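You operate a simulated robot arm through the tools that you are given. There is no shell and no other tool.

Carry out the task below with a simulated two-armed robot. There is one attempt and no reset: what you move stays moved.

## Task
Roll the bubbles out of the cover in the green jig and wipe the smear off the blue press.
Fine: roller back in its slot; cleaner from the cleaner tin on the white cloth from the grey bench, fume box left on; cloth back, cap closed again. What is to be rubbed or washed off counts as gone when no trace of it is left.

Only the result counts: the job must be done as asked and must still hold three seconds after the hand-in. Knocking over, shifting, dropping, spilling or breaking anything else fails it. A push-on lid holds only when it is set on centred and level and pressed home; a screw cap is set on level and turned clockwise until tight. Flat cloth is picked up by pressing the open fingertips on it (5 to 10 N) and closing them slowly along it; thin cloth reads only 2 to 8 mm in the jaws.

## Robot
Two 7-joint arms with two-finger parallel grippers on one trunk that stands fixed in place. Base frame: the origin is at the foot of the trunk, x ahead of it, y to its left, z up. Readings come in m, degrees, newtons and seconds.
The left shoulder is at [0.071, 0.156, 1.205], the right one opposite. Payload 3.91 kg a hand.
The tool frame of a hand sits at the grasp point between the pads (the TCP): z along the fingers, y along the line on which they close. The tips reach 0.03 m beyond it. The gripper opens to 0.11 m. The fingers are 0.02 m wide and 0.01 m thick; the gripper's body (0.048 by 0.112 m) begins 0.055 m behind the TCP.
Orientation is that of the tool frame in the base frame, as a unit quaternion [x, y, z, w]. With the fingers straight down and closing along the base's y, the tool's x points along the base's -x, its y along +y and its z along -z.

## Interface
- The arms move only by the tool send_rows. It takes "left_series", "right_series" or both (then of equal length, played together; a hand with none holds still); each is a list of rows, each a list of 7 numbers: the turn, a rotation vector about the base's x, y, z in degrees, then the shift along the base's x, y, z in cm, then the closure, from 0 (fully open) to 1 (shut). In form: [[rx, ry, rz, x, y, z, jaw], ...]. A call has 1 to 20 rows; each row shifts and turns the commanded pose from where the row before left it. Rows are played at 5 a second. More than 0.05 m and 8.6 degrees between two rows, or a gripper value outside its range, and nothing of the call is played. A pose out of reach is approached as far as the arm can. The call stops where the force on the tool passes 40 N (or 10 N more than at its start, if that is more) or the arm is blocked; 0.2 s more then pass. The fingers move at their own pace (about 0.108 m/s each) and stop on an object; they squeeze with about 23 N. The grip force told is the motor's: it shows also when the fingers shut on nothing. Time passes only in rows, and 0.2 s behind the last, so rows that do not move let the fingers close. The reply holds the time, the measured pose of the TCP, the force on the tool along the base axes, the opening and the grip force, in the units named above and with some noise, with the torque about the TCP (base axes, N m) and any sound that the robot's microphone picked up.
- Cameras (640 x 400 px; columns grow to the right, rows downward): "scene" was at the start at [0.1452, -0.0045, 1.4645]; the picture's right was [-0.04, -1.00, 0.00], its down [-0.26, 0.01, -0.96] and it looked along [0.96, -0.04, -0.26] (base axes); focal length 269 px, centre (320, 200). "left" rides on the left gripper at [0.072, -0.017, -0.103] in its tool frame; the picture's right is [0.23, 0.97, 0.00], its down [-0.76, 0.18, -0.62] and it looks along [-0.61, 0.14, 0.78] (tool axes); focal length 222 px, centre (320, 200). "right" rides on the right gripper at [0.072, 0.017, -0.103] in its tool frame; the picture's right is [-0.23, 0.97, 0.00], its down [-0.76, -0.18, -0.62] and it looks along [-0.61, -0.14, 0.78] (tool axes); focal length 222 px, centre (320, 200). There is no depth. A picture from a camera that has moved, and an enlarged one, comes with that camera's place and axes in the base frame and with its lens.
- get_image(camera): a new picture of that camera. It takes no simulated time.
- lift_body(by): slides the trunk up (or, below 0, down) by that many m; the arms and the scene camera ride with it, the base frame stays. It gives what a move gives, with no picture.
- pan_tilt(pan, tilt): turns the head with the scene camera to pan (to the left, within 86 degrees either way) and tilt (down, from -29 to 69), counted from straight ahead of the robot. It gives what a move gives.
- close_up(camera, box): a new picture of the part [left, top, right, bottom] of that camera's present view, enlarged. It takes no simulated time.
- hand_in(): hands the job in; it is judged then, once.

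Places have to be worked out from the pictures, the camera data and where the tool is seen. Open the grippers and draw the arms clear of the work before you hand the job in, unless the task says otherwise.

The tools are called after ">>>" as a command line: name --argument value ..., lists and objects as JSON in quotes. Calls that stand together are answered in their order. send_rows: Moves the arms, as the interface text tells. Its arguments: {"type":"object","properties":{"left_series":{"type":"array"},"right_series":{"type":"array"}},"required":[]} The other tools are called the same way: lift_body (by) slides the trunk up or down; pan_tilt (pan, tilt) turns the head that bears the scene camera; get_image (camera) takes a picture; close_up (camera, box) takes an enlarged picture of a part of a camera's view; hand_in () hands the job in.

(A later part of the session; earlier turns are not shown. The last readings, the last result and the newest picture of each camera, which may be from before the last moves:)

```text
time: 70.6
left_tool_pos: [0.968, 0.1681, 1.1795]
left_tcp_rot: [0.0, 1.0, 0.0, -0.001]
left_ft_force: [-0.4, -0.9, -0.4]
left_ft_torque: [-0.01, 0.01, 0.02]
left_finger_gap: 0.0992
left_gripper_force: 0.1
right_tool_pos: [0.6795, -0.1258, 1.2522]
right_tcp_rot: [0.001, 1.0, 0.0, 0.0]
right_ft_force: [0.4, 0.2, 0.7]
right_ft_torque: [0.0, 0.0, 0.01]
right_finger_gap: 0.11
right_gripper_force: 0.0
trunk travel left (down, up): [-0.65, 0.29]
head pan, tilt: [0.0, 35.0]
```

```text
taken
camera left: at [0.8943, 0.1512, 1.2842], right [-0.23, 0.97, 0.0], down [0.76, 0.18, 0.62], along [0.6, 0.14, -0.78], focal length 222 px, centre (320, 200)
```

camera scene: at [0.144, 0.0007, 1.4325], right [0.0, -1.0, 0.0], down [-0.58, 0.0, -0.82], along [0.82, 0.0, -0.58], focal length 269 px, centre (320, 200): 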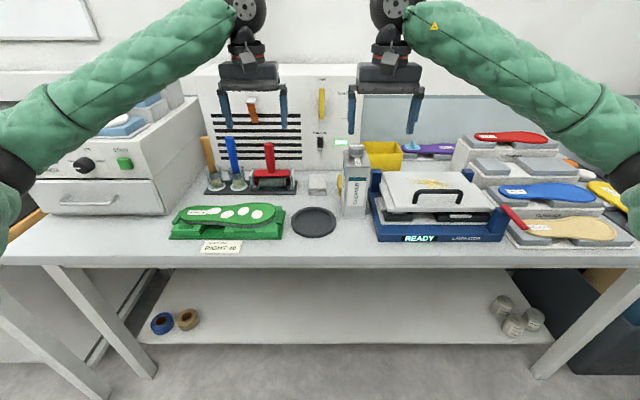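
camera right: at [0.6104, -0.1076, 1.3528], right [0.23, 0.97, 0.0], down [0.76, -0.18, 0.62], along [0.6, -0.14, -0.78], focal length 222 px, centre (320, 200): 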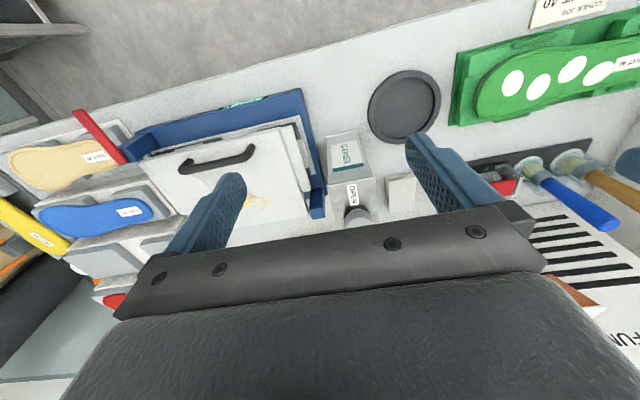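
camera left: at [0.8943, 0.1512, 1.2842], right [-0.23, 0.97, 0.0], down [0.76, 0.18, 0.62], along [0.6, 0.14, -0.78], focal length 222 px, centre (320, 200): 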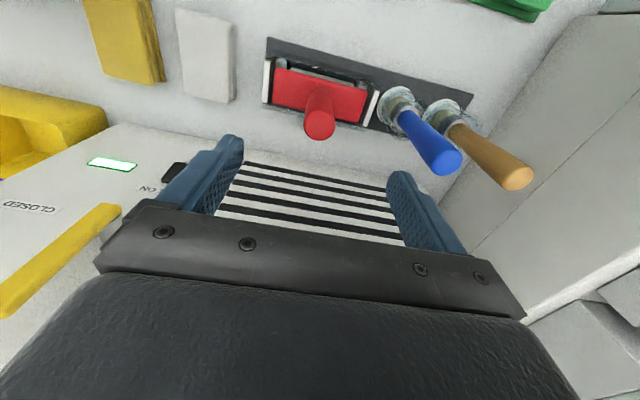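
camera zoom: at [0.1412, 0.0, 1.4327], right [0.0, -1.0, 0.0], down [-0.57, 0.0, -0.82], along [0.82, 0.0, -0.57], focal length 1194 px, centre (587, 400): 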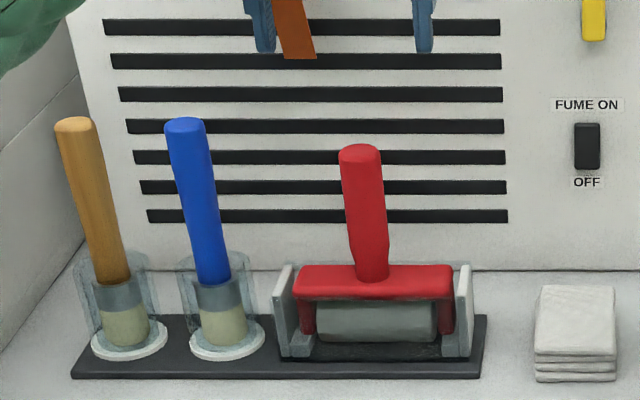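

Roller is back home. Next is the tin: my plan is the left hand gripping the tin body from the front while the right hand turns the cap. First I move the right hand aside and bring the left hand up and back.

>>> send_rows --left_series '[[0, 0, 0, 0, 0, 2.0, 0], [0, 0, 0, -4.5, -1.0, 0.5, 0], [0, 0, 0, -4.5, -1.5, 0, 0], [0, 0, 0, -4.5, -1.5, 0, 0], [0, 0, 0, -4.5, -2.0, 0, 0], [0, 0, 0, -4.5, -2.0, 0, 0], [0, 0, 0, 0, 0, 0, 0]]' --right_series '[[0, 0, 0, -1.0, -4.0, 1.0, 0], [0, 0, 0, -1.0, -4.0, 1.0, 0], [0, 0, 0, -1.0, -4.0, 1.0, 0], [0, 0, 0, -1.0, -4.0, 1.0, 0], [0, 0, 0, -1.0, -4.0, 1.0, 0], [0, 0, 0, -1.0, -4.0, 1.0, 0], [0, 0, 0, 0, 0, 0, 0]]'

>>> get_image --camera "scene"

>>> close_up --camera "left" --box '[0, 0, 320, 200]'

```text
time: 72.2
left_tool_pos: [0.7401, 0.0888, 1.2055]
left_tcp_rot: [0.001, 1.0, -0.001, -0.001]
left_ft_force: [0.0, 0.3, -1.3]
left_ft_torque: [-0.03, -0.01, 0.0]
left_finger_gap: 0.1098
left_gripper_force: 0.0
right_tool_pos: [0.6213, -0.3635, 1.3126]
right_tcp_rot: [0.0, 1.0, 0.0, -0.001]
right_ft_force: [-0.6, 0.8, 0.2]
right_ft_torque: [0.0, 0.03, -0.02]
right_finger_gap: 0.1101
right_gripper_force: 0.1
trunk travel left (down, up): [-0.65, 0.29]
head pan, tilt: [0.0, 35.0]
```

```text
taken
camera scene: at [0.1418, 0.001, 1.4326], right [0.0, -1.0, 0.0], down [-0.58, 0.0, -0.82], along [0.82, 0.0, -0.58], focal length 269 px, centre (320, 200)
```

scene: 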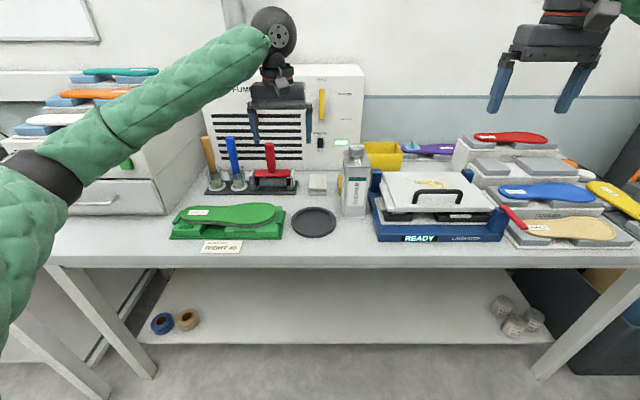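

```text
2.00 times, centred on (160, 100) of left
camera zoom: at [0.6665, 0.0709, 1.3098], right [-0.23, 0.97, 0.0], down [0.76, 0.18, 0.62], along [0.6, 0.14, -0.78], focal length 444 px, centre (640, 400)
```

zoom: 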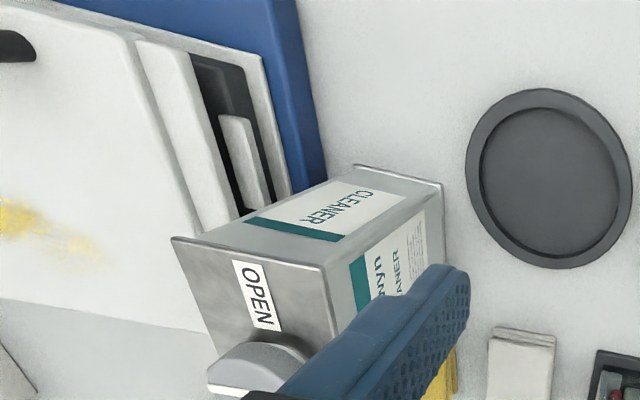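

Clear view. Now I rotate the left hand so its fingers point forward (+x), well in front of the tin and above the dish.

>>> send_rows --left_series '[[0, -8.2, 0, -0.6, 0, 0, 0], [0, -8.2, 0, -0.6, 0, 0, 0], [0, -8.2, 0, -0.6, 0, 0, 0], [0, -8.2, 0, -0.6, 0, 0, 0], [0, -8.2, 0, -0.6, 0, 0, 0], [0, -8.2, 0, -0.6, 0, 0, 0], [0, -8.2, 0, -0.6, 0, 0, 0], [0, -8.2, 0, -0.6, 0, 0, 0], [0, -8.2, 0, -0.6, 0, 0, 0], [0, -8.1, 0, -0.6, 0, 0, 0], [0, -8.1, 0, 0, 0, 0, 0], [0, 0, 0, 0, 0, 0, 0]]'

>>> get_image --camera "scene"

>>> get_image --camera "left"

```text
time: 74.8
left_tool_pos: [0.6802, 0.0902, 1.2053]
left_tcp_rot: [-0.001, 0.707, 0.0, 0.707]
left_ft_force: [-0.5, -0.1, 0.0]
left_ft_torque: [-0.02, 0.0, -0.03]
left_finger_gap: 0.1099
left_gripper_force: 0.0
right_tool_pos: [0.6194, -0.3653, 1.3151]
right_tcp_rot: [0.0, 1.0, 0.0, 0.001]
right_ft_force: [1.0, -0.4, 0.2]
right_ft_torque: [0.0, -0.02, -0.03]
right_finger_gap: 0.1101
right_gripper_force: 0.1
trunk travel left (down, up): [-0.65, 0.29]
head pan, tilt: [0.0, 35.0]
```

```text
taken
camera scene: at [0.1398, -0.0007, 1.4329], right [0.0, -1.0, 0.0], down [-0.57, 0.0, -0.82], along [0.82, 0.0, -0.57], focal length 269 px, centre (320, 200)
```

scene: 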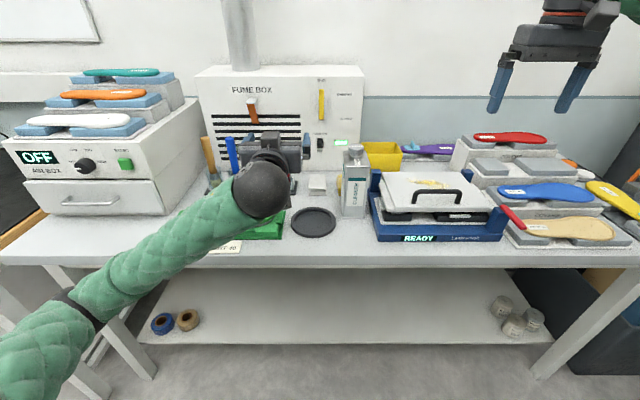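

```text
taken
camera left: at [0.5763, 0.0718, 1.1341], right [0.0, 0.97, -0.23], down [-0.62, 0.18, 0.76], along [0.78, 0.14, 0.61], focal length 222 px, centre (320, 200)
```

left: 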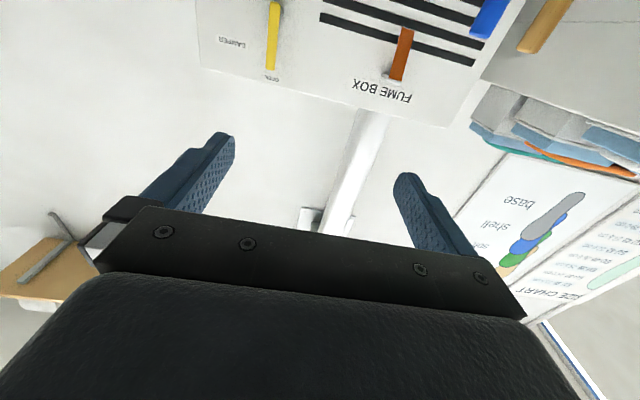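

The hand now points forward. Moving it in front of the tin (y ≈ −0.106, z ≈ 1.04) with the jaws opened to ~85 mm, and viewing with the right camera.

>>> send_rows --left_series '[[0, 0, 0, 0, -3.3, -2.75, 0.23], [0, 0, 0, 0, -3.3, -2.75, 0.23], [0, 0, 0, 0, -3.3, -2.75, 0.23], [0, 0, 0, 0, -3.3, -2.75, 0.23], [0, 0, 0, 0, -3.2, -2.75, 0.23], [0, 0, 0, 0, -3.2, -2.75, 0.23], [0, 0, 0, 0, 0, 0, 0.23]]' --right_series '[[0, 0, 0, 0.5, 2.0, 0, 0], [0, 0, 0, 0.5, 2.0, 0, 0], [0, 0, 0, 0.5, 2.0, 0, 0], [0, 0, 0, 0.5, 2.0, 0, 0], [0, 0, 0, 0, 2.0, 0, 0], [0, 0, 0, 0, 0, 0, 0], [0, 0, 0, 0, 0, 0, 0]]'

>>> get_image --camera "right"

>>> close_up --camera "scene" --box '[260, 110, 440, 250]'

```text
time: 76.4
left_tool_pos: [0.6822, -0.1015, 1.0425]
left_tcp_rot: [0.002, 0.706, 0.005, 0.709]
left_ft_force: [0.4, -0.3, 0.2]
left_ft_torque: [0.01, 0.04, -0.02]
left_finger_gap: 0.0847
left_gripper_force: 0.1
right_tool_pos: [0.6398, -0.2636, 1.314]
right_tcp_rot: [0.0, 1.0, 0.0, -0.001]
right_ft_force: [-0.5, 0.5, 0.5]
right_ft_torque: [-0.02, -0.02, 0.0]
right_finger_gap: 0.1099
right_gripper_force: 0.1
trunk travel left (down, up): [-0.65, 0.29]
head pan, tilt: [0.0, 35.0]
```

```text
taken
camera right: at [0.5677, -0.2464, 1.416], right [0.23, 0.97, 0.0], down [0.76, -0.18, 0.62], along [0.61, -0.14, -0.78], focal length 222 px, centre (320, 200)
```

right: 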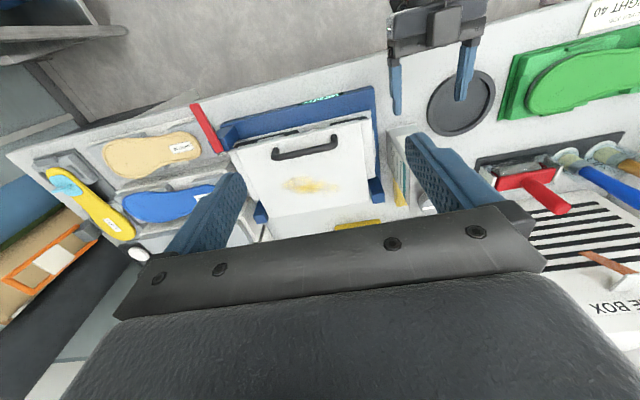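

```text
2.86 times, centred on (350, 180) of scene
camera zoom: at [0.1405, 0.0009, 1.4329], right [0.0, -1.0, 0.0], down [-0.57, 0.0, -0.82], along [0.82, 0.0, -0.57], focal length 768 px, centre (234, 257)
```

zoom: 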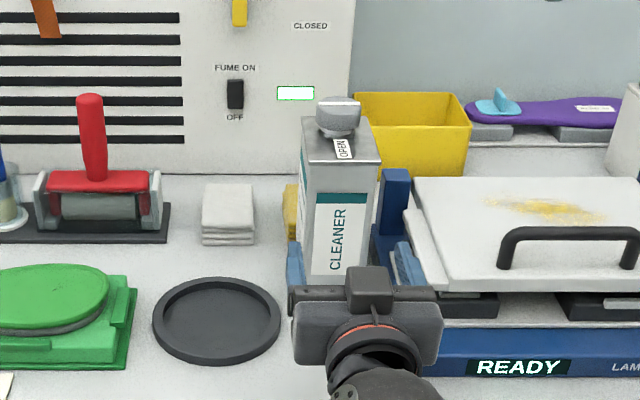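

Fingers straddle the tin's width in view. Letting it settle and advancing part-way, then checking the clearance on both sides.

>>> send_rows --left_series '[[0, 0, 0, 0, 0, 0, 0.23], [0, 0, 0, 3.0, 0, 0, 0.23], [0, 0, 0, 3.0, 0, 0, 0.23], [0, 0, 0, 0, 0, 0, 0.23]]'

>>> close_up --camera "right" --box '[350, 20, 500, 220]'

>>> close_up --camera "scene" --box '[300, 130, 420, 230]'

```text
time: 77.6
left_tool_pos: [0.7461, -0.0698, 0.9977]
left_tcp_rot: [0.028, 0.712, 0.044, 0.7]
left_ft_force: [-0.2, 0.6, 0.1]
left_ft_torque: [0.0, -0.02, 0.0]
left_finger_gap: 0.0846
left_gripper_force: 0.0
right_tool_pos: [0.6394, -0.2642, 1.3138]
right_tcp_rot: [-0.001, 1.0, 0.0, -0.001]
right_ft_force: [-0.9, 0.4, 0.2]
right_ft_torque: [0.01, 0.01, 0.0]
right_finger_gap: 0.1098
right_gripper_force: 0.0
trunk travel left (down, up): [-0.65, 0.29]
head pan, tilt: [0.0, 35.0]
stopped in row 4 (left hand): the arm was blocked; the commanded pose is now the measured one
```

```text
2.00 times, centred on (425, 120) of right
camera zoom: at [0.5673, -0.2482, 1.4157], right [0.23, 0.97, 0.0], down [0.76, -0.18, 0.62], along [0.61, -0.14, -0.78], focal length 444 px, centre (110, 360)
```

zoom: 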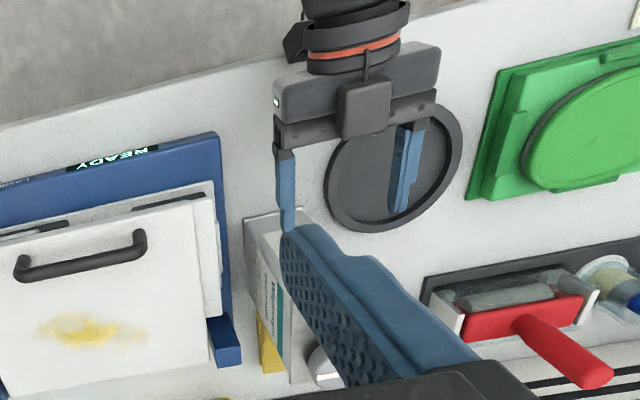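

```text
4.00 times, centred on (360, 180) of scene
camera zoom: at [0.1402, -0.0006, 1.4329], right [0.0, -1.0, 0.0], down [-0.57, 0.0, -0.82], along [0.82, 0.0, -0.57], focal length 1075 px, centre (160, 280)
```

zoom: 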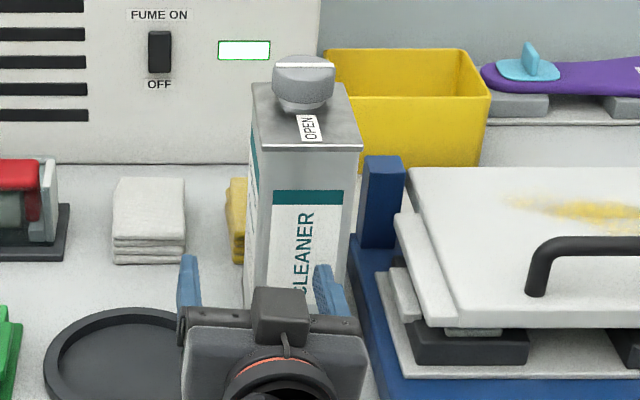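

The arm hit a kinematic limit here (no contact force) and drifted low. I'll back off and up right away, then use a 45° downward pitch instead, which suits the arm better.

>>> send_rows --left_series '[[0, 0, 0, -3.0, 0, 1.0, 0.23], [0, 0, 0, -3.0, 0, 3.0, 0.23], [0, 0, 0, 0, 0, 4.0, 0.23], [0, 0, 0, 0, 0, 4.0, 0.23], [0, 0, 0, 0, 0, 3.0, 0.23], [0, 0, 0, 0, 0, 0, 0.23]]'

>>> close_up --camera "scene" --box '[260, 110, 440, 250]'

```text
time: 78.5
left_tool_pos: [0.6917, -0.0258, 1.0215]
left_tcp_rot: [0.081, 0.707, 0.114, 0.693]
left_ft_force: [0.1, 0.0, -0.5]
left_ft_torque: [-0.02, 0.0, -0.02]
left_finger_gap: 0.0849
left_gripper_force: 0.0
right_tool_pos: [0.6387, -0.2643, 1.3138]
right_tcp_rot: [-0.001, 1.0, 0.0, 0.0]
right_ft_force: [0.2, 0.1, 0.5]
right_ft_torque: [0.01, 0.01, -0.01]
right_finger_gap: 0.1102
right_gripper_force: 0.0
trunk travel left (down, up): [-0.65, 0.29]
head pan, tilt: [0.0, 35.0]
stopped in row 4 (left hand): the arm was blocked; the commanded pose is now the measured one
```

```text
2.86 times, centred on (350, 180) of scene
camera zoom: at [0.1403, -0.0004, 1.4328], right [0.0, -1.0, 0.0], down [-0.57, 0.0, -0.82], along [0.82, 0.0, -0.57], focal length 768 px, centre (234, 257)
```

zoom: 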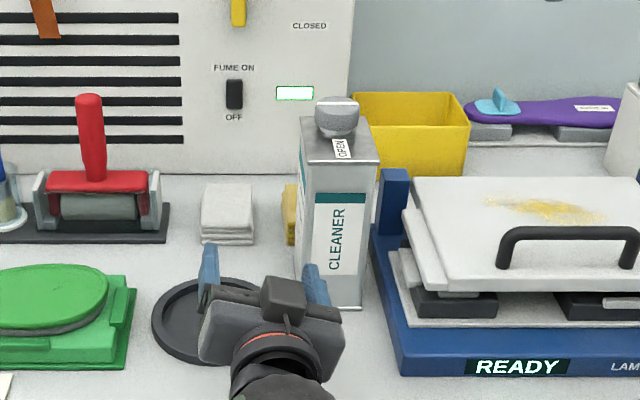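

Still limited on that side; I'll return the way it came (toward +y and up) and pitch the fingers downward at the same time.

>>> send_rows --left_series '[[0, 0, 0, -1.0, 3.0, 1.0, 0.23], [0, 0, 0, -1.0, 3.0, 2.0, 0.23], [0, 0, 0, 0, 3.0, 3.0, 0.23], [0, 4, 0, 0, 2.0, 4.0, 0.23], [0, 4, 0, 0, 0, 4.0, 0.23], [0, 0, 0, 0, 0, 0, 0.23]]'

>>> get_image --camera "scene"

```text
time: 79.8
left_tool_pos: [0.6782, 0.0979, 1.1518]
left_tcp_rot: [0.098, 0.752, 0.139, 0.637]
left_ft_force: [0.0, 0.0, 0.2]
left_ft_torque: [0.01, 0.02, -0.02]
left_finger_gap: 0.0848
left_gripper_force: 0.1
right_tool_pos: [0.6375, -0.2644, 1.3138]
right_tcp_rot: [0.0, 1.0, 0.0, 0.0]
right_ft_force: [0.0, -0.2, 0.4]
right_ft_torque: [-0.01, -0.03, 0.04]
right_finger_gap: 0.1101
right_gripper_force: 0.1
trunk travel left (down, up): [-0.65, 0.29]
head pan, tilt: [0.0, 35.0]
```

```text
taken
camera scene: at [0.1393, 0.0002, 1.433], right [0.0, -1.0, 0.0], down [-0.57, 0.0, -0.82], along [0.82, 0.0, -0.57], focal length 269 px, centre (320, 200)
```

scene: 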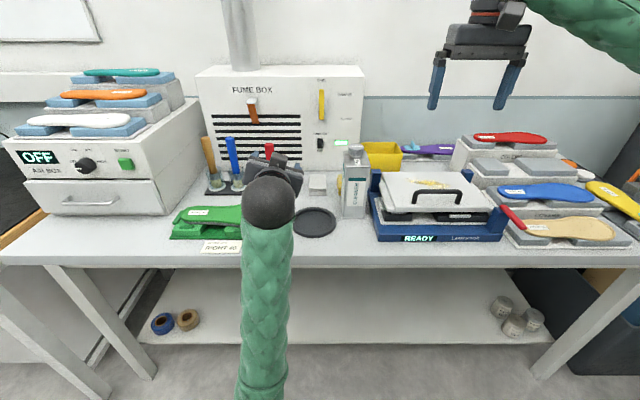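

The forearm had sunk toward the bench edge in that pose, which explains the block. I'll restore the left hand to a fingers-down pose higher up, off to its own side.

>>> send_rows --left_series '[[-1.74, 7.97, 1.23, 0, 0.3, 1.0, 0.1], [-1.74, 7.97, 1.23, 0, 0.3, 1.0, 0.1], [-1.74, 7.97, 1.23, 0, 0.3, 1.0, 0.1], [-1.74, 7.97, 1.23, 0, 0.3, 1.0, 0.1], [-1.74, 7.97, 1.23, 0, 0.3, 1.0, 0.1], [-1.74, 7.97, 1.23, 0, 0.3, 1.0, 0.1], [-1.74, 7.97, 1.23, 0, 0.3, 1.0, 0.1], [-1.74, 7.97, 1.23, 0, 0.3, 1.0, 0.1], [-1.74, 7.97, 1.23, 0, 0.3, 1.0, 0.1], [-1.74, 7.97, 1.23, 0, 0.3, 1.0, 0.1], [0, 0, 0, 0, 0, 0, 0.1]]'

>>> get_image --camera "scene"

```text
time: 80.7
left_tool_pos: [0.6842, 0.1395, 1.179]
left_tcp_rot: [0.047, 0.875, 0.143, 0.46]
left_ft_force: [0.3, -0.2, 0.8]
left_ft_torque: [0.01, -0.02, 0.0]
left_finger_gap: 0.099
left_gripper_force: 0.1
left hand out of reach, approached as far as the arm can: row 4
right_tool_pos: [0.6386, -0.2658, 1.3136]
right_tcp_rot: [0.0, 1.0, 0.0, -0.001]
right_ft_force: [-0.3, 0.3, -0.3]
right_ft_torque: [-0.01, -0.02, 0.02]
right_finger_gap: 0.1101
right_gripper_force: 0.0
trunk travel left (down, up): [-0.65, 0.29]
head pan, tilt: [0.0, 35.0]
stopped in row 4 (left hand): the arm was blocked; the commanded pose is now the measured one
```

```text
taken
camera scene: at [0.1403, -0.001, 1.4328], right [0.0, -1.0, 0.0], down [-0.57, 0.0, -0.82], along [0.82, 0.0, -0.57], focal length 269 px, centre (320, 200)
```

scene: 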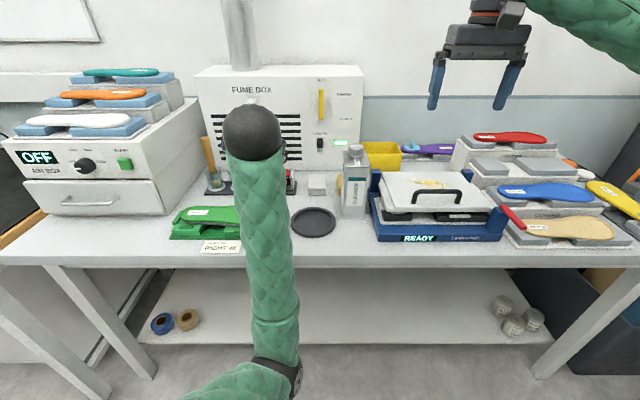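

The left elbow has swung low in front of the bench. I'll raise the trunk a bit to free it before reorienting.

>>> lift_body --by 0.15

>>> pan_tilt --pan 15 --tilt 50

>>> get_image --camera "scene"

```text
time: 82.5
left_tool_pos: [0.6833, 0.1396, 1.3274]
left_tcp_rot: [0.047, 0.875, 0.143, 0.46]
left_ft_force: [0.9, -0.5, 0.1]
left_ft_torque: [0.02, -0.02, 0.01]
left_finger_gap: 0.0992
left_gripper_force: 0.1
right_tool_pos: [0.6382, -0.2655, 1.464]
right_tcp_rot: [0.0, 1.0, 0.0, 0.0]
right_ft_force: [0.1, 0.3, 0.3]
right_ft_torque: [0.0, 0.0, 0.01]
right_finger_gap: 0.1101
right_gripper_force: 0.0
trunk travel left (down, up): [-0.8, 0.14]
head pan, tilt: [0.0, 35.0]
```

```text
time: 83.2
left_tool_pos: [0.6834, 0.1411, 1.3271]
left_tcp_rot: [0.048, 0.875, 0.142, 0.46]
left_ft_force: [-0.6, -0.2, 0.2]
left_ft_torque: [0.02, 0.01, -0.01]
left_finger_gap: 0.0988
left_gripper_force: 0.0
right_tool_pos: [0.6391, -0.265, 1.464]
right_tcp_rot: [0.0, 1.0, 0.0, 0.0]
right_ft_force: [0.1, 0.2, 0.2]
right_ft_torque: [0.04, -0.05, 0.0]
right_finger_gap: 0.1099
right_gripper_force: 0.0
trunk travel left (down, up): [-0.8, 0.14]
head pan, tilt: [15.0, 50.0]
```

```text
taken
camera scene: at [0.1264, 0.0192, 1.5612], right [0.26, -0.97, 0.0], down [-0.74, -0.2, -0.64], along [0.62, 0.17, -0.77], focal length 269 px, centre (320, 200)
```

scene: 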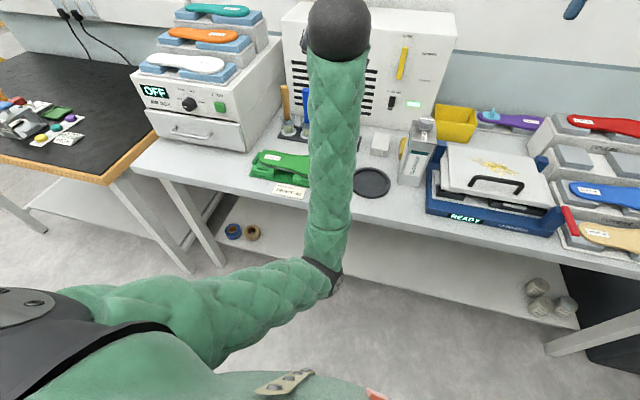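

Trunk is up; the elbow is now in front of the bench with room. Rotating the hand gradually to fingers-down while moving it left and up.

>>> send_rows --left_series '[[-2.44, 7.86, 0.8, -0.5, 1.0, 1.0, 0.1], [-2.44, 7.86, 0.8, -0.5, 1.0, 1.0, 0.1], [-2.44, 7.86, 0.8, -0.5, 1.0, 1.0, 0.1], [-2.44, 7.86, 0.8, -0.5, 1.0, 1.0, 0.1], [-2.44, 7.86, 0.8, 0, 1.0, 1.0, 0.1], [-2.44, 7.86, 0.8, 0, 1.0, 1.0, 0.1], [-2.44, 7.86, 0.8, 0, 1.0, 1.0, 0.1], [0, 0, 0, 0, 0, 0, 0.1]]'

>>> get_image --camera "scene"

```text
time: 85.0
left_tool_pos: [0.9219, 0.3077, 1.1655]
left_tcp_rot: [0.002, 1.0, -0.001, 0.0]
left_ft_force: [-0.5, -0.7, -0.2]
left_ft_torque: [-0.02, -0.04, 0.0]
left_finger_gap: 0.0993
left_gripper_force: 0.0
left hand out of reach, approached as far as the arm can: row 1, 2, 3, 4, 5, 6, 7
right_tool_pos: [0.6377, -0.2657, 1.4638]
right_tcp_rot: [-0.001, 1.0, 0.001, 0.0]
right_ft_force: [0.4, -0.5, 0.5]
right_ft_torque: [0.02, -0.01, -0.01]
right_finger_gap: 0.1099
right_gripper_force: 0.0
trunk travel left (down, up): [-0.8, 0.14]
head pan, tilt: [15.0, 50.0]
```

```text
taken
camera scene: at [0.1261, 0.0195, 1.5612], right [0.26, -0.97, 0.0], down [-0.74, -0.2, -0.64], along [0.62, 0.17, -0.77], focal length 269 px, centre (320, 200)
```

scene: 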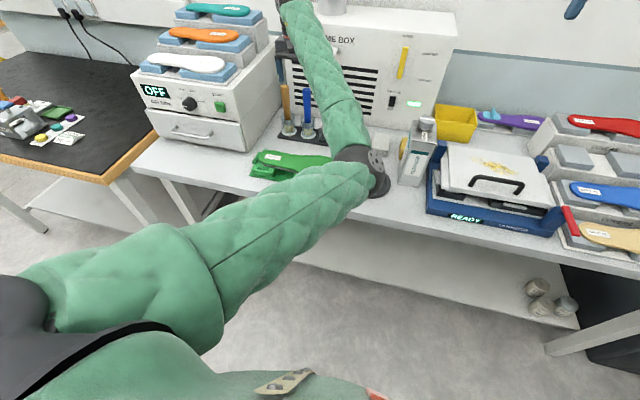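

The arm chose an awkward elbow-inside solution; before unwinding I check that the elbow is clear of the tin and the tools.

>>> close_up --camera "scene" --box '[240, 60, 480, 220]'

>>> get_image --camera "right"

>>> get_image --camera "left"

```text
2.50 times, centred on (360, 140) of scene
camera zoom: at [0.1261, 0.0195, 1.5612], right [0.26, -0.97, 0.0], down [-0.74, -0.2, -0.64], along [0.62, 0.17, -0.77], focal length 672 px, centre (220, 350)
```

zoom: 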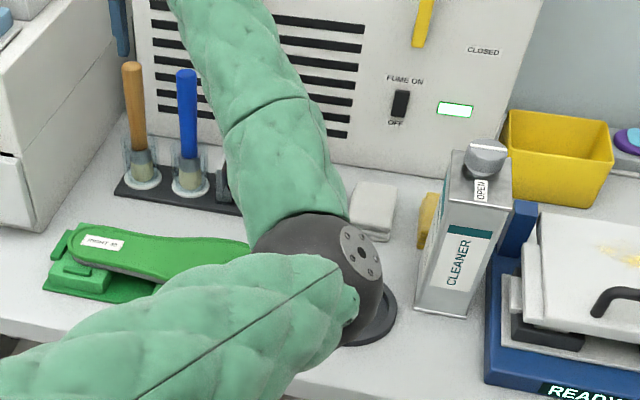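

```text
taken
camera right: at [0.5669, -0.2479, 1.5661], right [0.23, 0.97, 0.0], down [0.76, -0.18, 0.62], along [0.61, -0.14, -0.78], focal length 222 px, centre (320, 200)
```

right: 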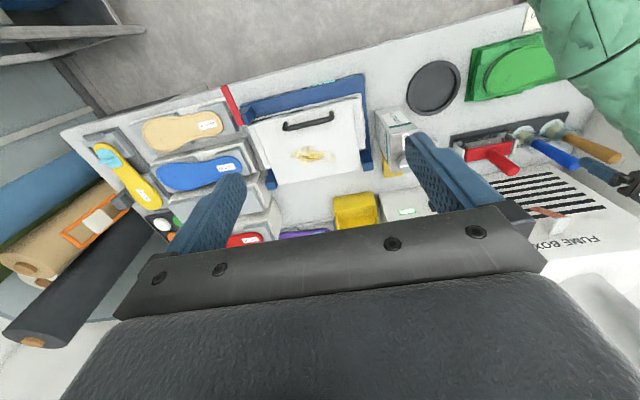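

```text
taken
camera left: at [0.8481, 0.2899, 1.269], right [-0.23, 0.97, 0.0], down [0.76, 0.18, 0.62], along [0.61, 0.14, -0.78], focal length 222 px, centre (320, 200)
```

left: 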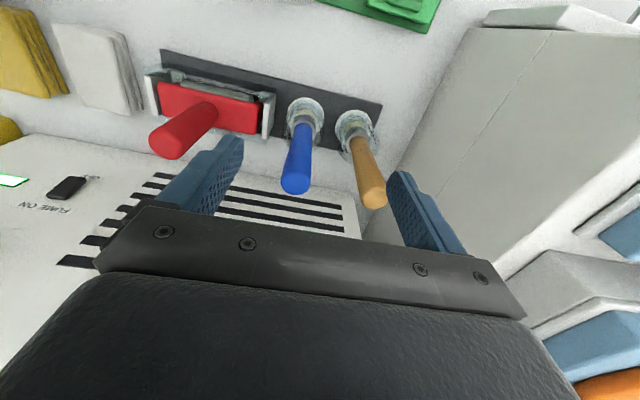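

Nothing has been touched. I'll send a still row to see whether the arm settles toward its commanded pose.

>>> send_rows --left_series '[[0, 0, 0, 0, 0, 0.5, 0.1], [0, 0, 0, 0, 0, 0.5, 0.1]]'

```text
time: 85.6
left_tool_pos: [0.9245, 0.3095, 1.1738]
left_tcp_rot: [0.0, 1.0, 0.0, 0.001]
left_ft_force: [0.1, 0.0, -0.4]
left_ft_torque: [0.0, 0.0, 0.0]
left_finger_gap: 0.099
left_gripper_force: 0.0
left hand out of reach, approached as far as the arm can: row 2
right_tool_pos: [0.6386, -0.2654, 1.4628]
right_tcp_rot: [0.0, 1.0, 0.0, 0.0]
right_ft_force: [-0.4, 0.4, 0.3]
right_ft_torque: [0.03, 0.0, -0.03]
right_finger_gap: 0.1098
right_gripper_force: 0.0
trunk travel left (down, up): [-0.8, 0.14]
head pan, tilt: [15.0, 50.0]
```

It now tracks from here. Pulling the hand back toward the robot in small steps to see how the elbow behaves.

>>> send_rows --left_series '[[0, 0, 0, -2.0, 0, 0.5, 0.1], [0, 0, 0, -2.0, 0, 0.5, 0.1], [0, 0, 0, -2.0, 0, 0.5, 0.1]]'

>>> get_image --camera "scene"

```text
time: 86.4
left_tool_pos: [0.9032, 0.3392, 1.1729]
left_tcp_rot: [0.001, 1.0, 0.0, 0.001]
left_ft_force: [0.6, -0.4, 0.3]
left_ft_torque: [0.02, -0.01, 0.02]
left_finger_gap: 0.0991
left_gripper_force: 0.1
left hand out of reach, approached as far as the arm can: row 1, 2, 3
right_tool_pos: [0.6384, -0.2656, 1.4635]
right_tcp_rot: [0.001, 1.0, -0.001, 0.0]
right_ft_force: [0.7, -0.5, 0.0]
right_ft_torque: [0.01, -0.03, 0.03]
right_finger_gap: 0.1099
right_gripper_force: 0.1
trunk travel left (down, up): [-0.8, 0.14]
head pan, tilt: [15.0, 50.0]
```

```text
taken
camera scene: at [0.1266, 0.0195, 1.5612], right [0.26, -0.97, 0.0], down [-0.74, -0.2, -0.64], along [0.62, 0.17, -0.77], focal length 269 px, centre (320, 200)
```

scene: 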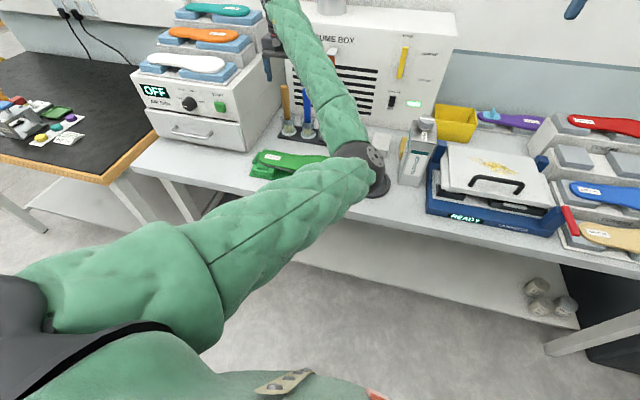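

The tool-down orientation forces this stretched pose in the current elbow configuration. I'll retrace: pitch the fingers back up toward forward while pulling the hand back to where it came from.

>>> send_rows --left_series '[[0, -4.0, 0, 0, -1.5, 1.0, 0.1], [2.44, -7.86, -0.8, -3.2, -2.4, 2.3, 0.1], [2.44, -7.86, -0.8, -3.2, -2.4, 2.3, 0.1], [2.44, -7.86, -0.8, -3.2, -2.4, 2.3, 0.1]]'

>>> get_image --camera "scene"

```text
time: 87.6
left_tool_pos: [0.8238, 0.2908, 1.2889]
left_tcp_rot: [0.004, 0.961, 0.076, 0.266]
left_ft_force: [0.4, 0.1, -0.3]
left_ft_torque: [-0.01, 0.0, -0.01]
left_finger_gap: 0.0991
left_gripper_force: 0.1
left hand out of reach, approached as far as the arm can: row 1, 2
right_tool_pos: [0.6409, -0.2651, 1.4626]
right_tcp_rot: [0.0, 1.0, 0.0, 0.0]
right_ft_force: [0.8, 0.4, -0.5]
right_ft_torque: [-0.02, -0.01, -0.01]
right_finger_gap: 0.11
right_gripper_force: 0.1
trunk travel left (down, up): [-0.8, 0.14]
head pan, tilt: [15.0, 50.0]
stopped in row 4 (left hand): the arm was blocked; the commanded pose is now the measured one
```

```text
taken
camera scene: at [0.1274, 0.0189, 1.561], right [0.26, -0.97, 0.0], down [-0.74, -0.2, -0.64], along [0.62, 0.17, -0.77], focal length 269 px, centre (320, 200)
```

scene: 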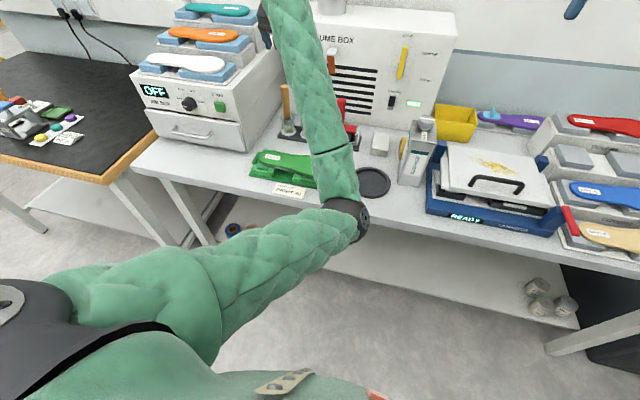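

Moving back. Now going to fingers-forward around (0.65, 0.25, 1.33) to let the elbow swing out to the left again.

>>> send_rows --left_series '[[-0.85, -7.36, -0.76, -2.1, -0.5, 0.5, 0.1], [-0.85, -7.36, -0.76, -2.1, -0.5, 0.5, 0.1], [-0.85, -7.36, -0.76, -2.1, -0.5, 0.5, 0.1], [-0.85, -7.36, -0.76, -2.1, -0.5, 0.5, 0.1]]'

>>> get_image --camera "scene"

```text
time: 88.5
left_tool_pos: [0.7503, 0.2975, 1.4214]
left_tcp_rot: [-0.012, 0.841, 0.062, 0.538]
left_ft_force: [-0.5, -0.3, -0.4]
left_ft_torque: [-0.01, 0.0, -0.03]
left_finger_gap: 0.0992
left_gripper_force: 0.1
right_tool_pos: [0.6388, -0.266, 1.465]
right_tcp_rot: [0.001, 1.0, 0.0, -0.001]
right_ft_force: [-0.4, 0.3, 0.4]
right_ft_torque: [0.01, -0.03, -0.01]
right_finger_gap: 0.1101
right_gripper_force: 0.0
trunk travel left (down, up): [-0.8, 0.14]
head pan, tilt: [15.0, 50.0]
stopped in row 4 (left hand): the arm was blocked; the commanded pose is now the measured one
```

```text
taken
camera scene: at [0.1252, 0.0193, 1.5613], right [0.26, -0.97, 0.0], down [-0.74, -0.2, -0.64], along [0.62, 0.17, -0.77], focal length 269 px, centre (320, 200)
```

scene: 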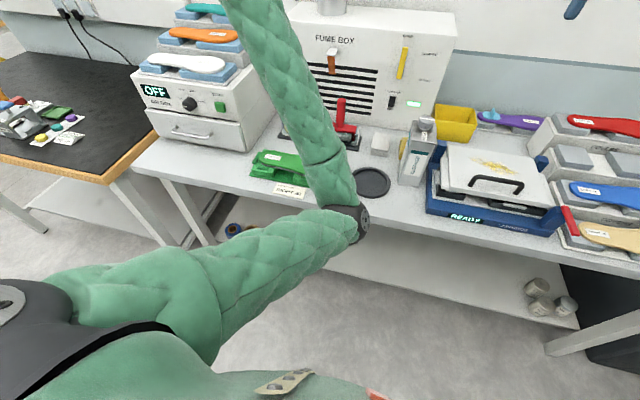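

I'll move more slowly now, in case it is joint speed that trips the block.

>>> send_rows --left_series '[[0, -3.5, -0.4, -1.2, -0.3, 0, 0.1], [0, -3.5, -0.4, -1.2, -0.3, 0, 0.1], [0, -3.5, -0.4, -1.2, -0.3, 0, 0.1], [0, -3.5, -0.4, -1.2, -0.3, 0, 0.1], [0, -3.5, -0.4, -1.2, -0.3, 0, 0.1], [0, -3.5, -0.4, -1.2, -0.3, 0, 0.1]]'

>>> get_image --camera "scene"

```text
time: 89.9
left_tool_pos: [0.6761, 0.2911, 1.4389]
left_tcp_rot: [-0.008, 0.719, 0.063, 0.692]
left_ft_force: [-0.7, -0.3, -0.6]
left_ft_torque: [0.03, -0.03, 0.03]
left_finger_gap: 0.099
left_gripper_force: 0.1
right_tool_pos: [0.6386, -0.2652, 1.4642]
right_tcp_rot: [0.0, 1.0, 0.0, -0.001]
right_ft_force: [0.3, 0.3, 0.6]
right_ft_torque: [-0.01, 0.0, 0.0]
right_finger_gap: 0.1101
right_gripper_force: 0.0
trunk travel left (down, up): [-0.8, 0.14]
head pan, tilt: [15.0, 50.0]
```

```text
taken
camera scene: at [0.1261, 0.0193, 1.5612], right [0.26, -0.97, 0.0], down [-0.74, -0.2, -0.64], along [0.62, 0.17, -0.77], focal length 269 px, centre (320, 200)
```

scene: 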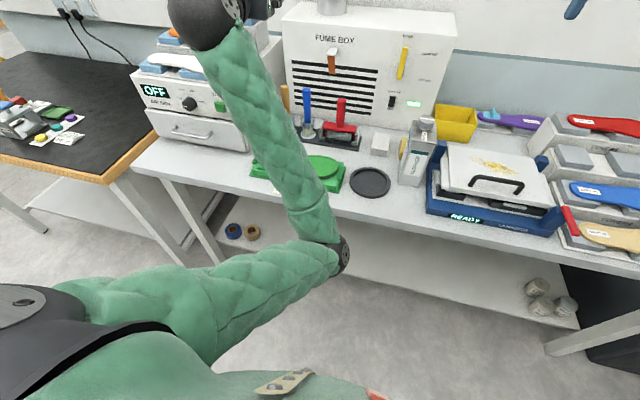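

Tracking well now. Continuing slowly: hand farther left and back so the elbow swings outward.

>>> send_rows --left_series '[[0, 0, 1.5, -1.2, 1.5, 0, 0.1], [0, 0, 1.5, -1.2, 1.5, 0, 0.1], [0, 0, 1.5, -1.2, 1.5, 0, 0.1], [0, 0, 1.5, -1.2, 1.5, 0, 0.1], [0, 0, 1.5, -1.2, 1.5, 0, 0.1], [0, 0, 1.5, -1.2, 1.5, 0, 0.1], [0, 0, 1.5, -1.2, 1.5, 0, 0.1], [0, 0, 1.5, -1.2, 1.5, 0, 0.1]]'

>>> get_image --camera "scene"

```text
time: 91.7
left_tool_pos: [0.6217, 0.4072, 1.4275]
left_tcp_rot: [-0.08, 0.726, 0.115, 0.673]
left_ft_force: [0.5, 0.1, -0.5]
left_ft_torque: [0.02, 0.02, 0.02]
left_finger_gap: 0.0986
left_gripper_force: 0.0
left hand out of reach, approached as far as the arm can: row 4, 5, 6, 7, 8
right_tool_pos: [0.6389, -0.2646, 1.4646]
right_tcp_rot: [0.0, 1.0, 0.0, 0.0]
right_ft_force: [-0.1, 0.2, -0.2]
right_ft_torque: [-0.01, 0.0, 0.02]
right_finger_gap: 0.1099
right_gripper_force: 0.0
trunk travel left (down, up): [-0.8, 0.14]
head pan, tilt: [15.0, 50.0]
```

```text
taken
camera scene: at [0.1264, 0.0201, 1.5612], right [0.26, -0.97, 0.0], down [-0.74, -0.2, -0.64], along [0.62, 0.17, -0.77], focal length 269 px, centre (320, 200)
```

scene: 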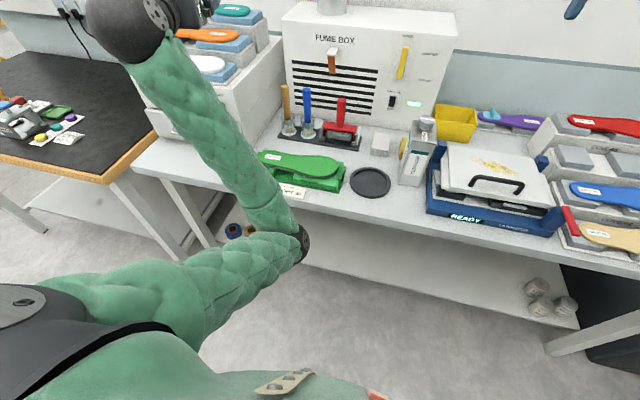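

I'll yaw the hand to the right so the forearm has to follow and push the elbow outward to the left.

>>> send_rows --left_series '[[0, 0, -6, 0, -0.8, 0.3, 0.1], [0, 0, -6, 0, -0.8, 0.3, 0.1], [0, 0, -6, 0, -0.8, 0.3, 0.1], [0, 0, -6, 0, -0.8, 0.3, 0.1], [0, 0, -6, 0, -0.8, 0.3, 0.1], [0, 0, -6, 0, -0.8, 0.3, 0.1], [0, 0, -6, 0, -0.8, 0.3, 0.1], [0, 0, -6, 0, -0.8, 0.3, 0.1]]'

>>> get_image --camera "scene"

```text
time: 93.5
left_tool_pos: [0.6233, 0.3426, 1.452]
left_tcp_rot: [0.221, 0.696, -0.169, 0.662]
left_ft_force: [0.3, 0.2, -0.7]
left_ft_torque: [0.0, -0.01, 0.02]
left_finger_gap: 0.0991
left_gripper_force: 0.0
right_tool_pos: [0.6392, -0.2651, 1.4643]
right_tcp_rot: [0.001, 1.0, 0.0, -0.001]
right_ft_force: [1.6, 0.4, 0.0]
right_ft_torque: [-0.01, 0.03, -0.03]
right_finger_gap: 0.1099
right_gripper_force: 0.1
trunk travel left (down, up): [-0.8, 0.14]
head pan, tilt: [15.0, 50.0]
```

```text
taken
camera scene: at [0.1263, 0.0203, 1.5612], right [0.26, -0.97, 0.0], down [-0.74, -0.2, -0.64], along [0.62, 0.17, -0.77], focal length 269 px, centre (320, 200)
```

scene: 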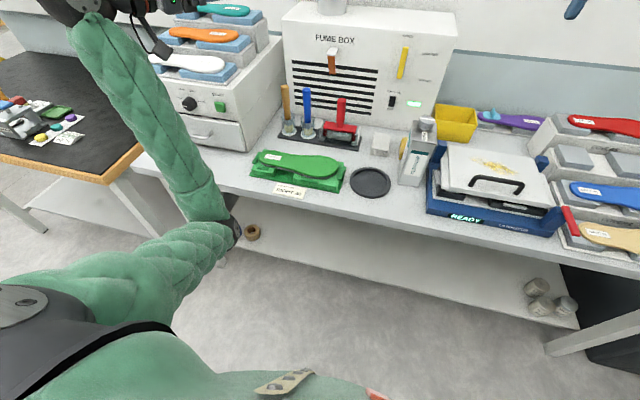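

The elbow is swinging outward. Continuing the yaw and bringing the hand toward the middle.

>>> send_rows --left_series '[[0, 0, -6, -0.5, -1.0, 0, 0.1], [0, 0, -6, -0.5, -1.0, 0, 0.1], [0, 0, -6, -0.5, -1.0, 0, 0.1], [0, 0, -6, -0.5, -1.0, 0, 0.1], [0, 0, -6, -0.5, -1.0, 0, 0.1], [0, 0, -6, -0.5, -1.0, 0, 0.1], [0, 0, -6, -0.5, -1.0, 0, 0.1], [0, 0, -6, -0.5, -1.0, 0, 0.1]]'

>>> get_image --camera "scene"

```text
time: 95.3
left_tool_pos: [0.5839, 0.2621, 1.4519]
left_tcp_rot: [0.486, 0.545, -0.424, 0.536]
left_ft_force: [-0.4, -0.3, 0.5]
left_ft_torque: [-0.02, -0.03, 0.04]
left_finger_gap: 0.0991
left_gripper_force: 0.0
right_tool_pos: [0.6393, -0.2642, 1.4621]
right_tcp_rot: [0.0, 1.0, 0.001, 0.0]
right_ft_force: [0.1, -0.2, 0.0]
right_ft_torque: [-0.03, 0.01, -0.02]
right_finger_gap: 0.1098
right_gripper_force: 0.1
trunk travel left (down, up): [-0.8, 0.14]
head pan, tilt: [15.0, 50.0]
```

```text
taken
camera scene: at [0.1267, 0.0192, 1.5611], right [0.26, -0.97, 0.0], down [-0.74, -0.2, -0.64], along [0.62, 0.17, -0.77], focal length 269 px, centre (320, 200)
```

scene: 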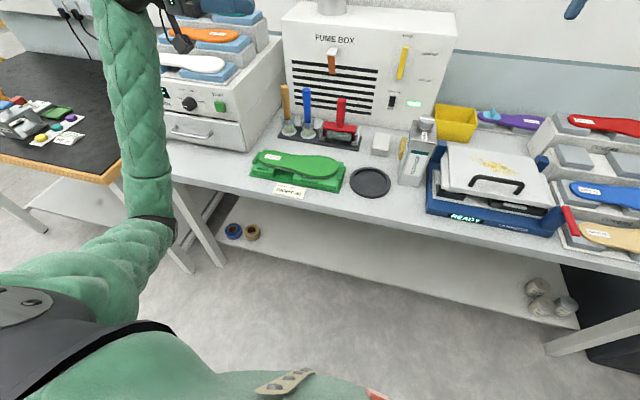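

Elbow is back on the outside. Now rotating the fingers from pointing right to pointing down (about x).

>>> send_rows --left_series '[[6, 0, 0, 0.3, 0, 0, 0.1], [6, 0, 0, 0.3, 0, 0, 0.1], [6, 0, 0, 0.3, 0, 0, 0.1], [6, 0, 0, 0.3, 0, 0, 0.1], [6, 0, 0, 0.3, 0, 0, 0.1], [6, 0, 0, 0.3, 0, 0, 0.1], [6, 0, 0, 0.3, 0, 0, 0.1], [6, 0, 0, 0.3, 0, 0, 0.1], [6, 0, 0, 0.3, 0, 0, 0.1], [6, 0, 0, 0.3, 0, 0, 0.1], [6, 0, 0, 0.3, 0, 0, 0.1], [6, 0, 0, 0.3, 0, 0, 0.1], [6, 0, 0, 0.3, 0, 0, 0.1], [6, 0, 0, 0.3, 0, 0, 0.1], [6, 0, 0, 0, 0, 0, 0.1]]'

>>> get_image --camera "scene"

```text
time: 98.5
left_tool_pos: [0.6245, 0.2615, 1.4526]
left_tcp_rot: [0.723, 0.684, 0.087, 0.035]
left_ft_force: [0.9, 0.0, 0.3]
left_ft_torque: [0.01, 0.0, 0.01]
left_finger_gap: 0.099
left_gripper_force: 0.1
right_tool_pos: [0.6377, -0.2656, 1.4637]
right_tcp_rot: [0.0, 1.0, 0.001, 0.0]
right_ft_force: [-0.7, 0.1, 0.1]
right_ft_torque: [0.0, -0.03, 0.02]
right_finger_gap: 0.1101
right_gripper_force: 0.1
trunk travel left (down, up): [-0.8, 0.14]
head pan, tilt: [15.0, 50.0]
```

```text
taken
camera scene: at [0.1257, 0.0186, 1.5612], right [0.26, -0.97, 0.0], down [-0.74, -0.2, -0.64], along [0.62, 0.17, -0.77], focal length 269 px, centre (320, 200)
```

scene: 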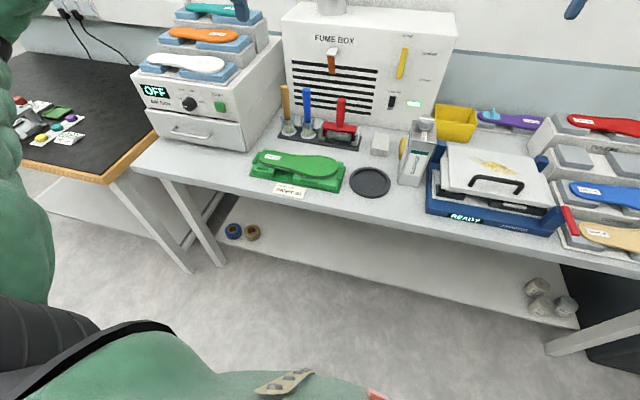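

The left arm is back in a healthy pose. I'll bring the trunk back down to its original height and look straight ahead again.

>>> lift_body --by -0.15

>>> pan_tilt --pan 0 --tilt 35

>>> get_image --camera "scene"

>>> close_up --camera "scene" --box '[280, 110, 440, 230]'

```text
time: 100.3
left_tool_pos: [0.6253, 0.2634, 1.3033]
left_tcp_rot: [0.723, 0.685, 0.087, 0.036]
left_ft_force: [0.2, -0.5, -0.1]
left_ft_torque: [0.01, -0.02, 0.06]
left_finger_gap: 0.0989
left_gripper_force: 0.0
right_tool_pos: [0.6389, -0.265, 1.3155]
right_tcp_rot: [0.0, 1.0, 0.0, -0.001]
right_ft_force: [0.7, 0.1, -0.1]
right_ft_torque: [0.03, 0.03, 0.0]
right_finger_gap: 0.1099
right_gripper_force: 0.0
trunk travel left (down, up): [-0.65, 0.29]
head pan, tilt: [15.0, 50.0]
```

```text
time: 101.1
left_tool_pos: [0.625, 0.2629, 1.3021]
left_tcp_rot: [0.723, 0.684, 0.086, 0.036]
left_ft_force: [-0.3, -0.2, 0.1]
left_ft_torque: [0.01, 0.0, -0.01]
left_finger_gap: 0.099
left_gripper_force: 0.0
right_tool_pos: [0.6392, -0.2652, 1.3137]
right_tcp_rot: [0.0, 1.0, 0.001, 0.0]
right_ft_force: [1.5, -0.8, -0.5]
right_ft_torque: [-0.02, -0.01, 0.01]
right_finger_gap: 0.1102
right_gripper_force: 0.0
trunk travel left (down, up): [-0.65, 0.29]
head pan, tilt: [0.0, 35.0]
```

```text
taken
camera scene: at [0.1401, -0.0003, 1.4328], right [0.0, -1.0, 0.0], down [-0.57, 0.0, -0.82], along [0.82, 0.0, -0.57], focal length 269 px, centre (320, 200)
```

scene: 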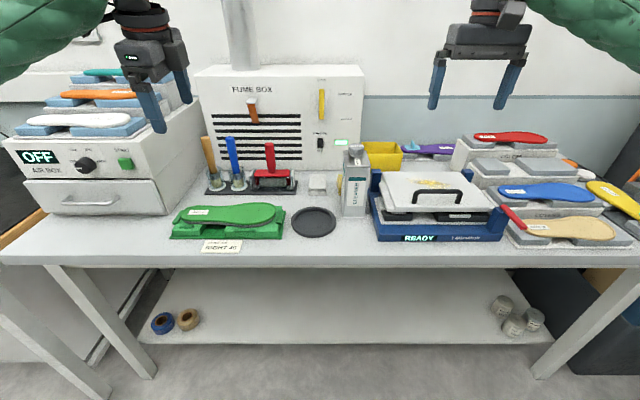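

```text
3.33 times, centred on (360, 170) of scene
camera zoom: at [0.1401, -0.0003, 1.4328], right [0.0, -1.0, 0.0], down [-0.57, 0.0, -0.82], along [0.82, 0.0, -0.57], focal length 896 px, centre (187, 300)
```

zoom: 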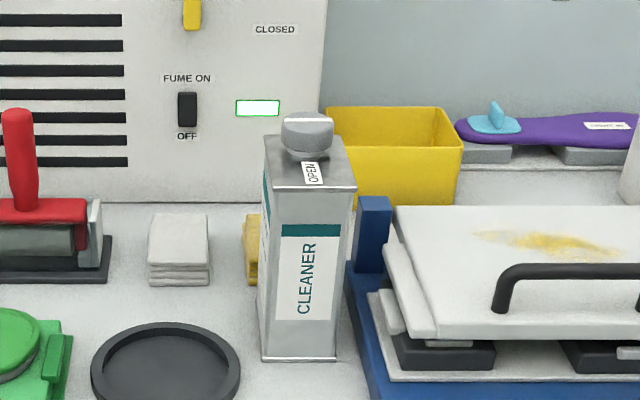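

The job card text looked different in that thumbnail; zooming to make sure nothing on the bench front has shifted.

>>> close_up --camera "scene" --box '[160, 190, 300, 270]'

>>> send_rows --right_series '[[0, 0, 0, 4.0, 2.6, 0, 0.3], [0, 0, 0, 4.0, 2.6, 0, 0.3], [0, 0, 0, 4.0, 2.6, -1.0, 0.3], [0, 0, 0, 4.0, 2.6, -2.0, 0.3], [0, 0, 0, 3.5, 2.6, -3.0, 0.3], [0, 0, 0, 2.5, 2.5, -3.0, 0.3], [0, 0, 0, 0, 0, 0, 0.3]]'

>>> get_image --camera "right"

>>> close_up --camera "scene" --box '[310, 100, 410, 200]'

```text
4.57 times, centred on (230, 230) of scene
camera zoom: at [0.1401, -0.0003, 1.4328], right [0.0, -1.0, 0.0], down [-0.57, 0.0, -0.82], along [0.82, 0.0, -0.57], focal length 1228 px, centre (731, 63)
```

zoom: 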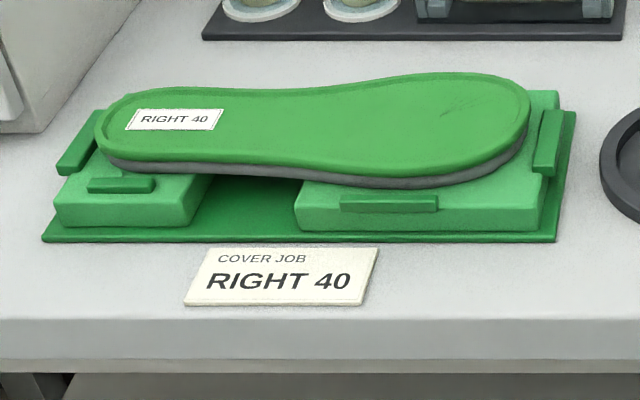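

```text
refused: row 4 steps farther than a row can; nothing moved
```

```text
taken
camera right: at [0.5672, -0.2479, 1.4159], right [0.23, 0.97, 0.0], down [0.76, -0.18, 0.62], along [0.61, -0.14, -0.78], focal length 222 px, centre (320, 200)
```

right: 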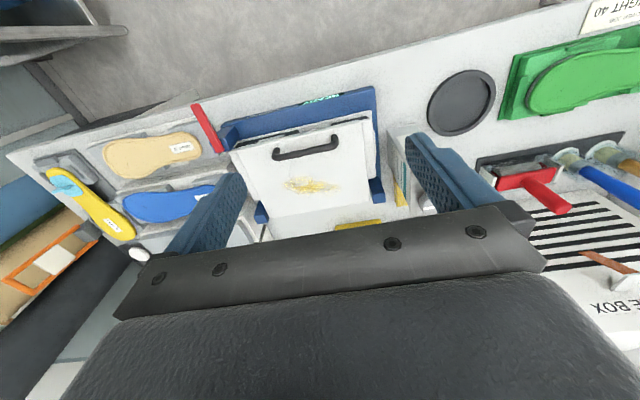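

```text
4.00 times, centred on (360, 150) of scene
camera zoom: at [0.1401, -0.0003, 1.4328], right [0.0, -1.0, 0.0], down [-0.57, 0.0, -0.82], along [0.82, 0.0, -0.57], focal length 1075 px, centre (160, 400)
```

zoom: 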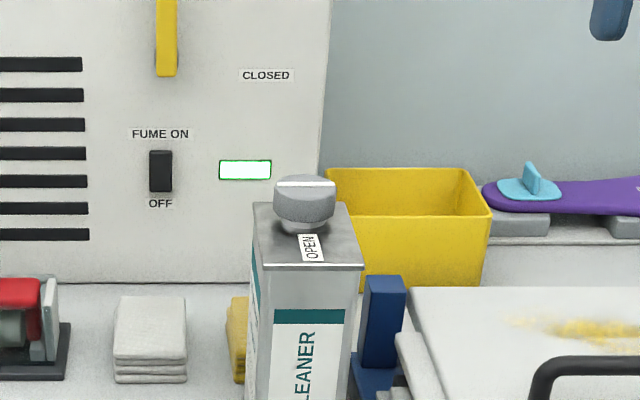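

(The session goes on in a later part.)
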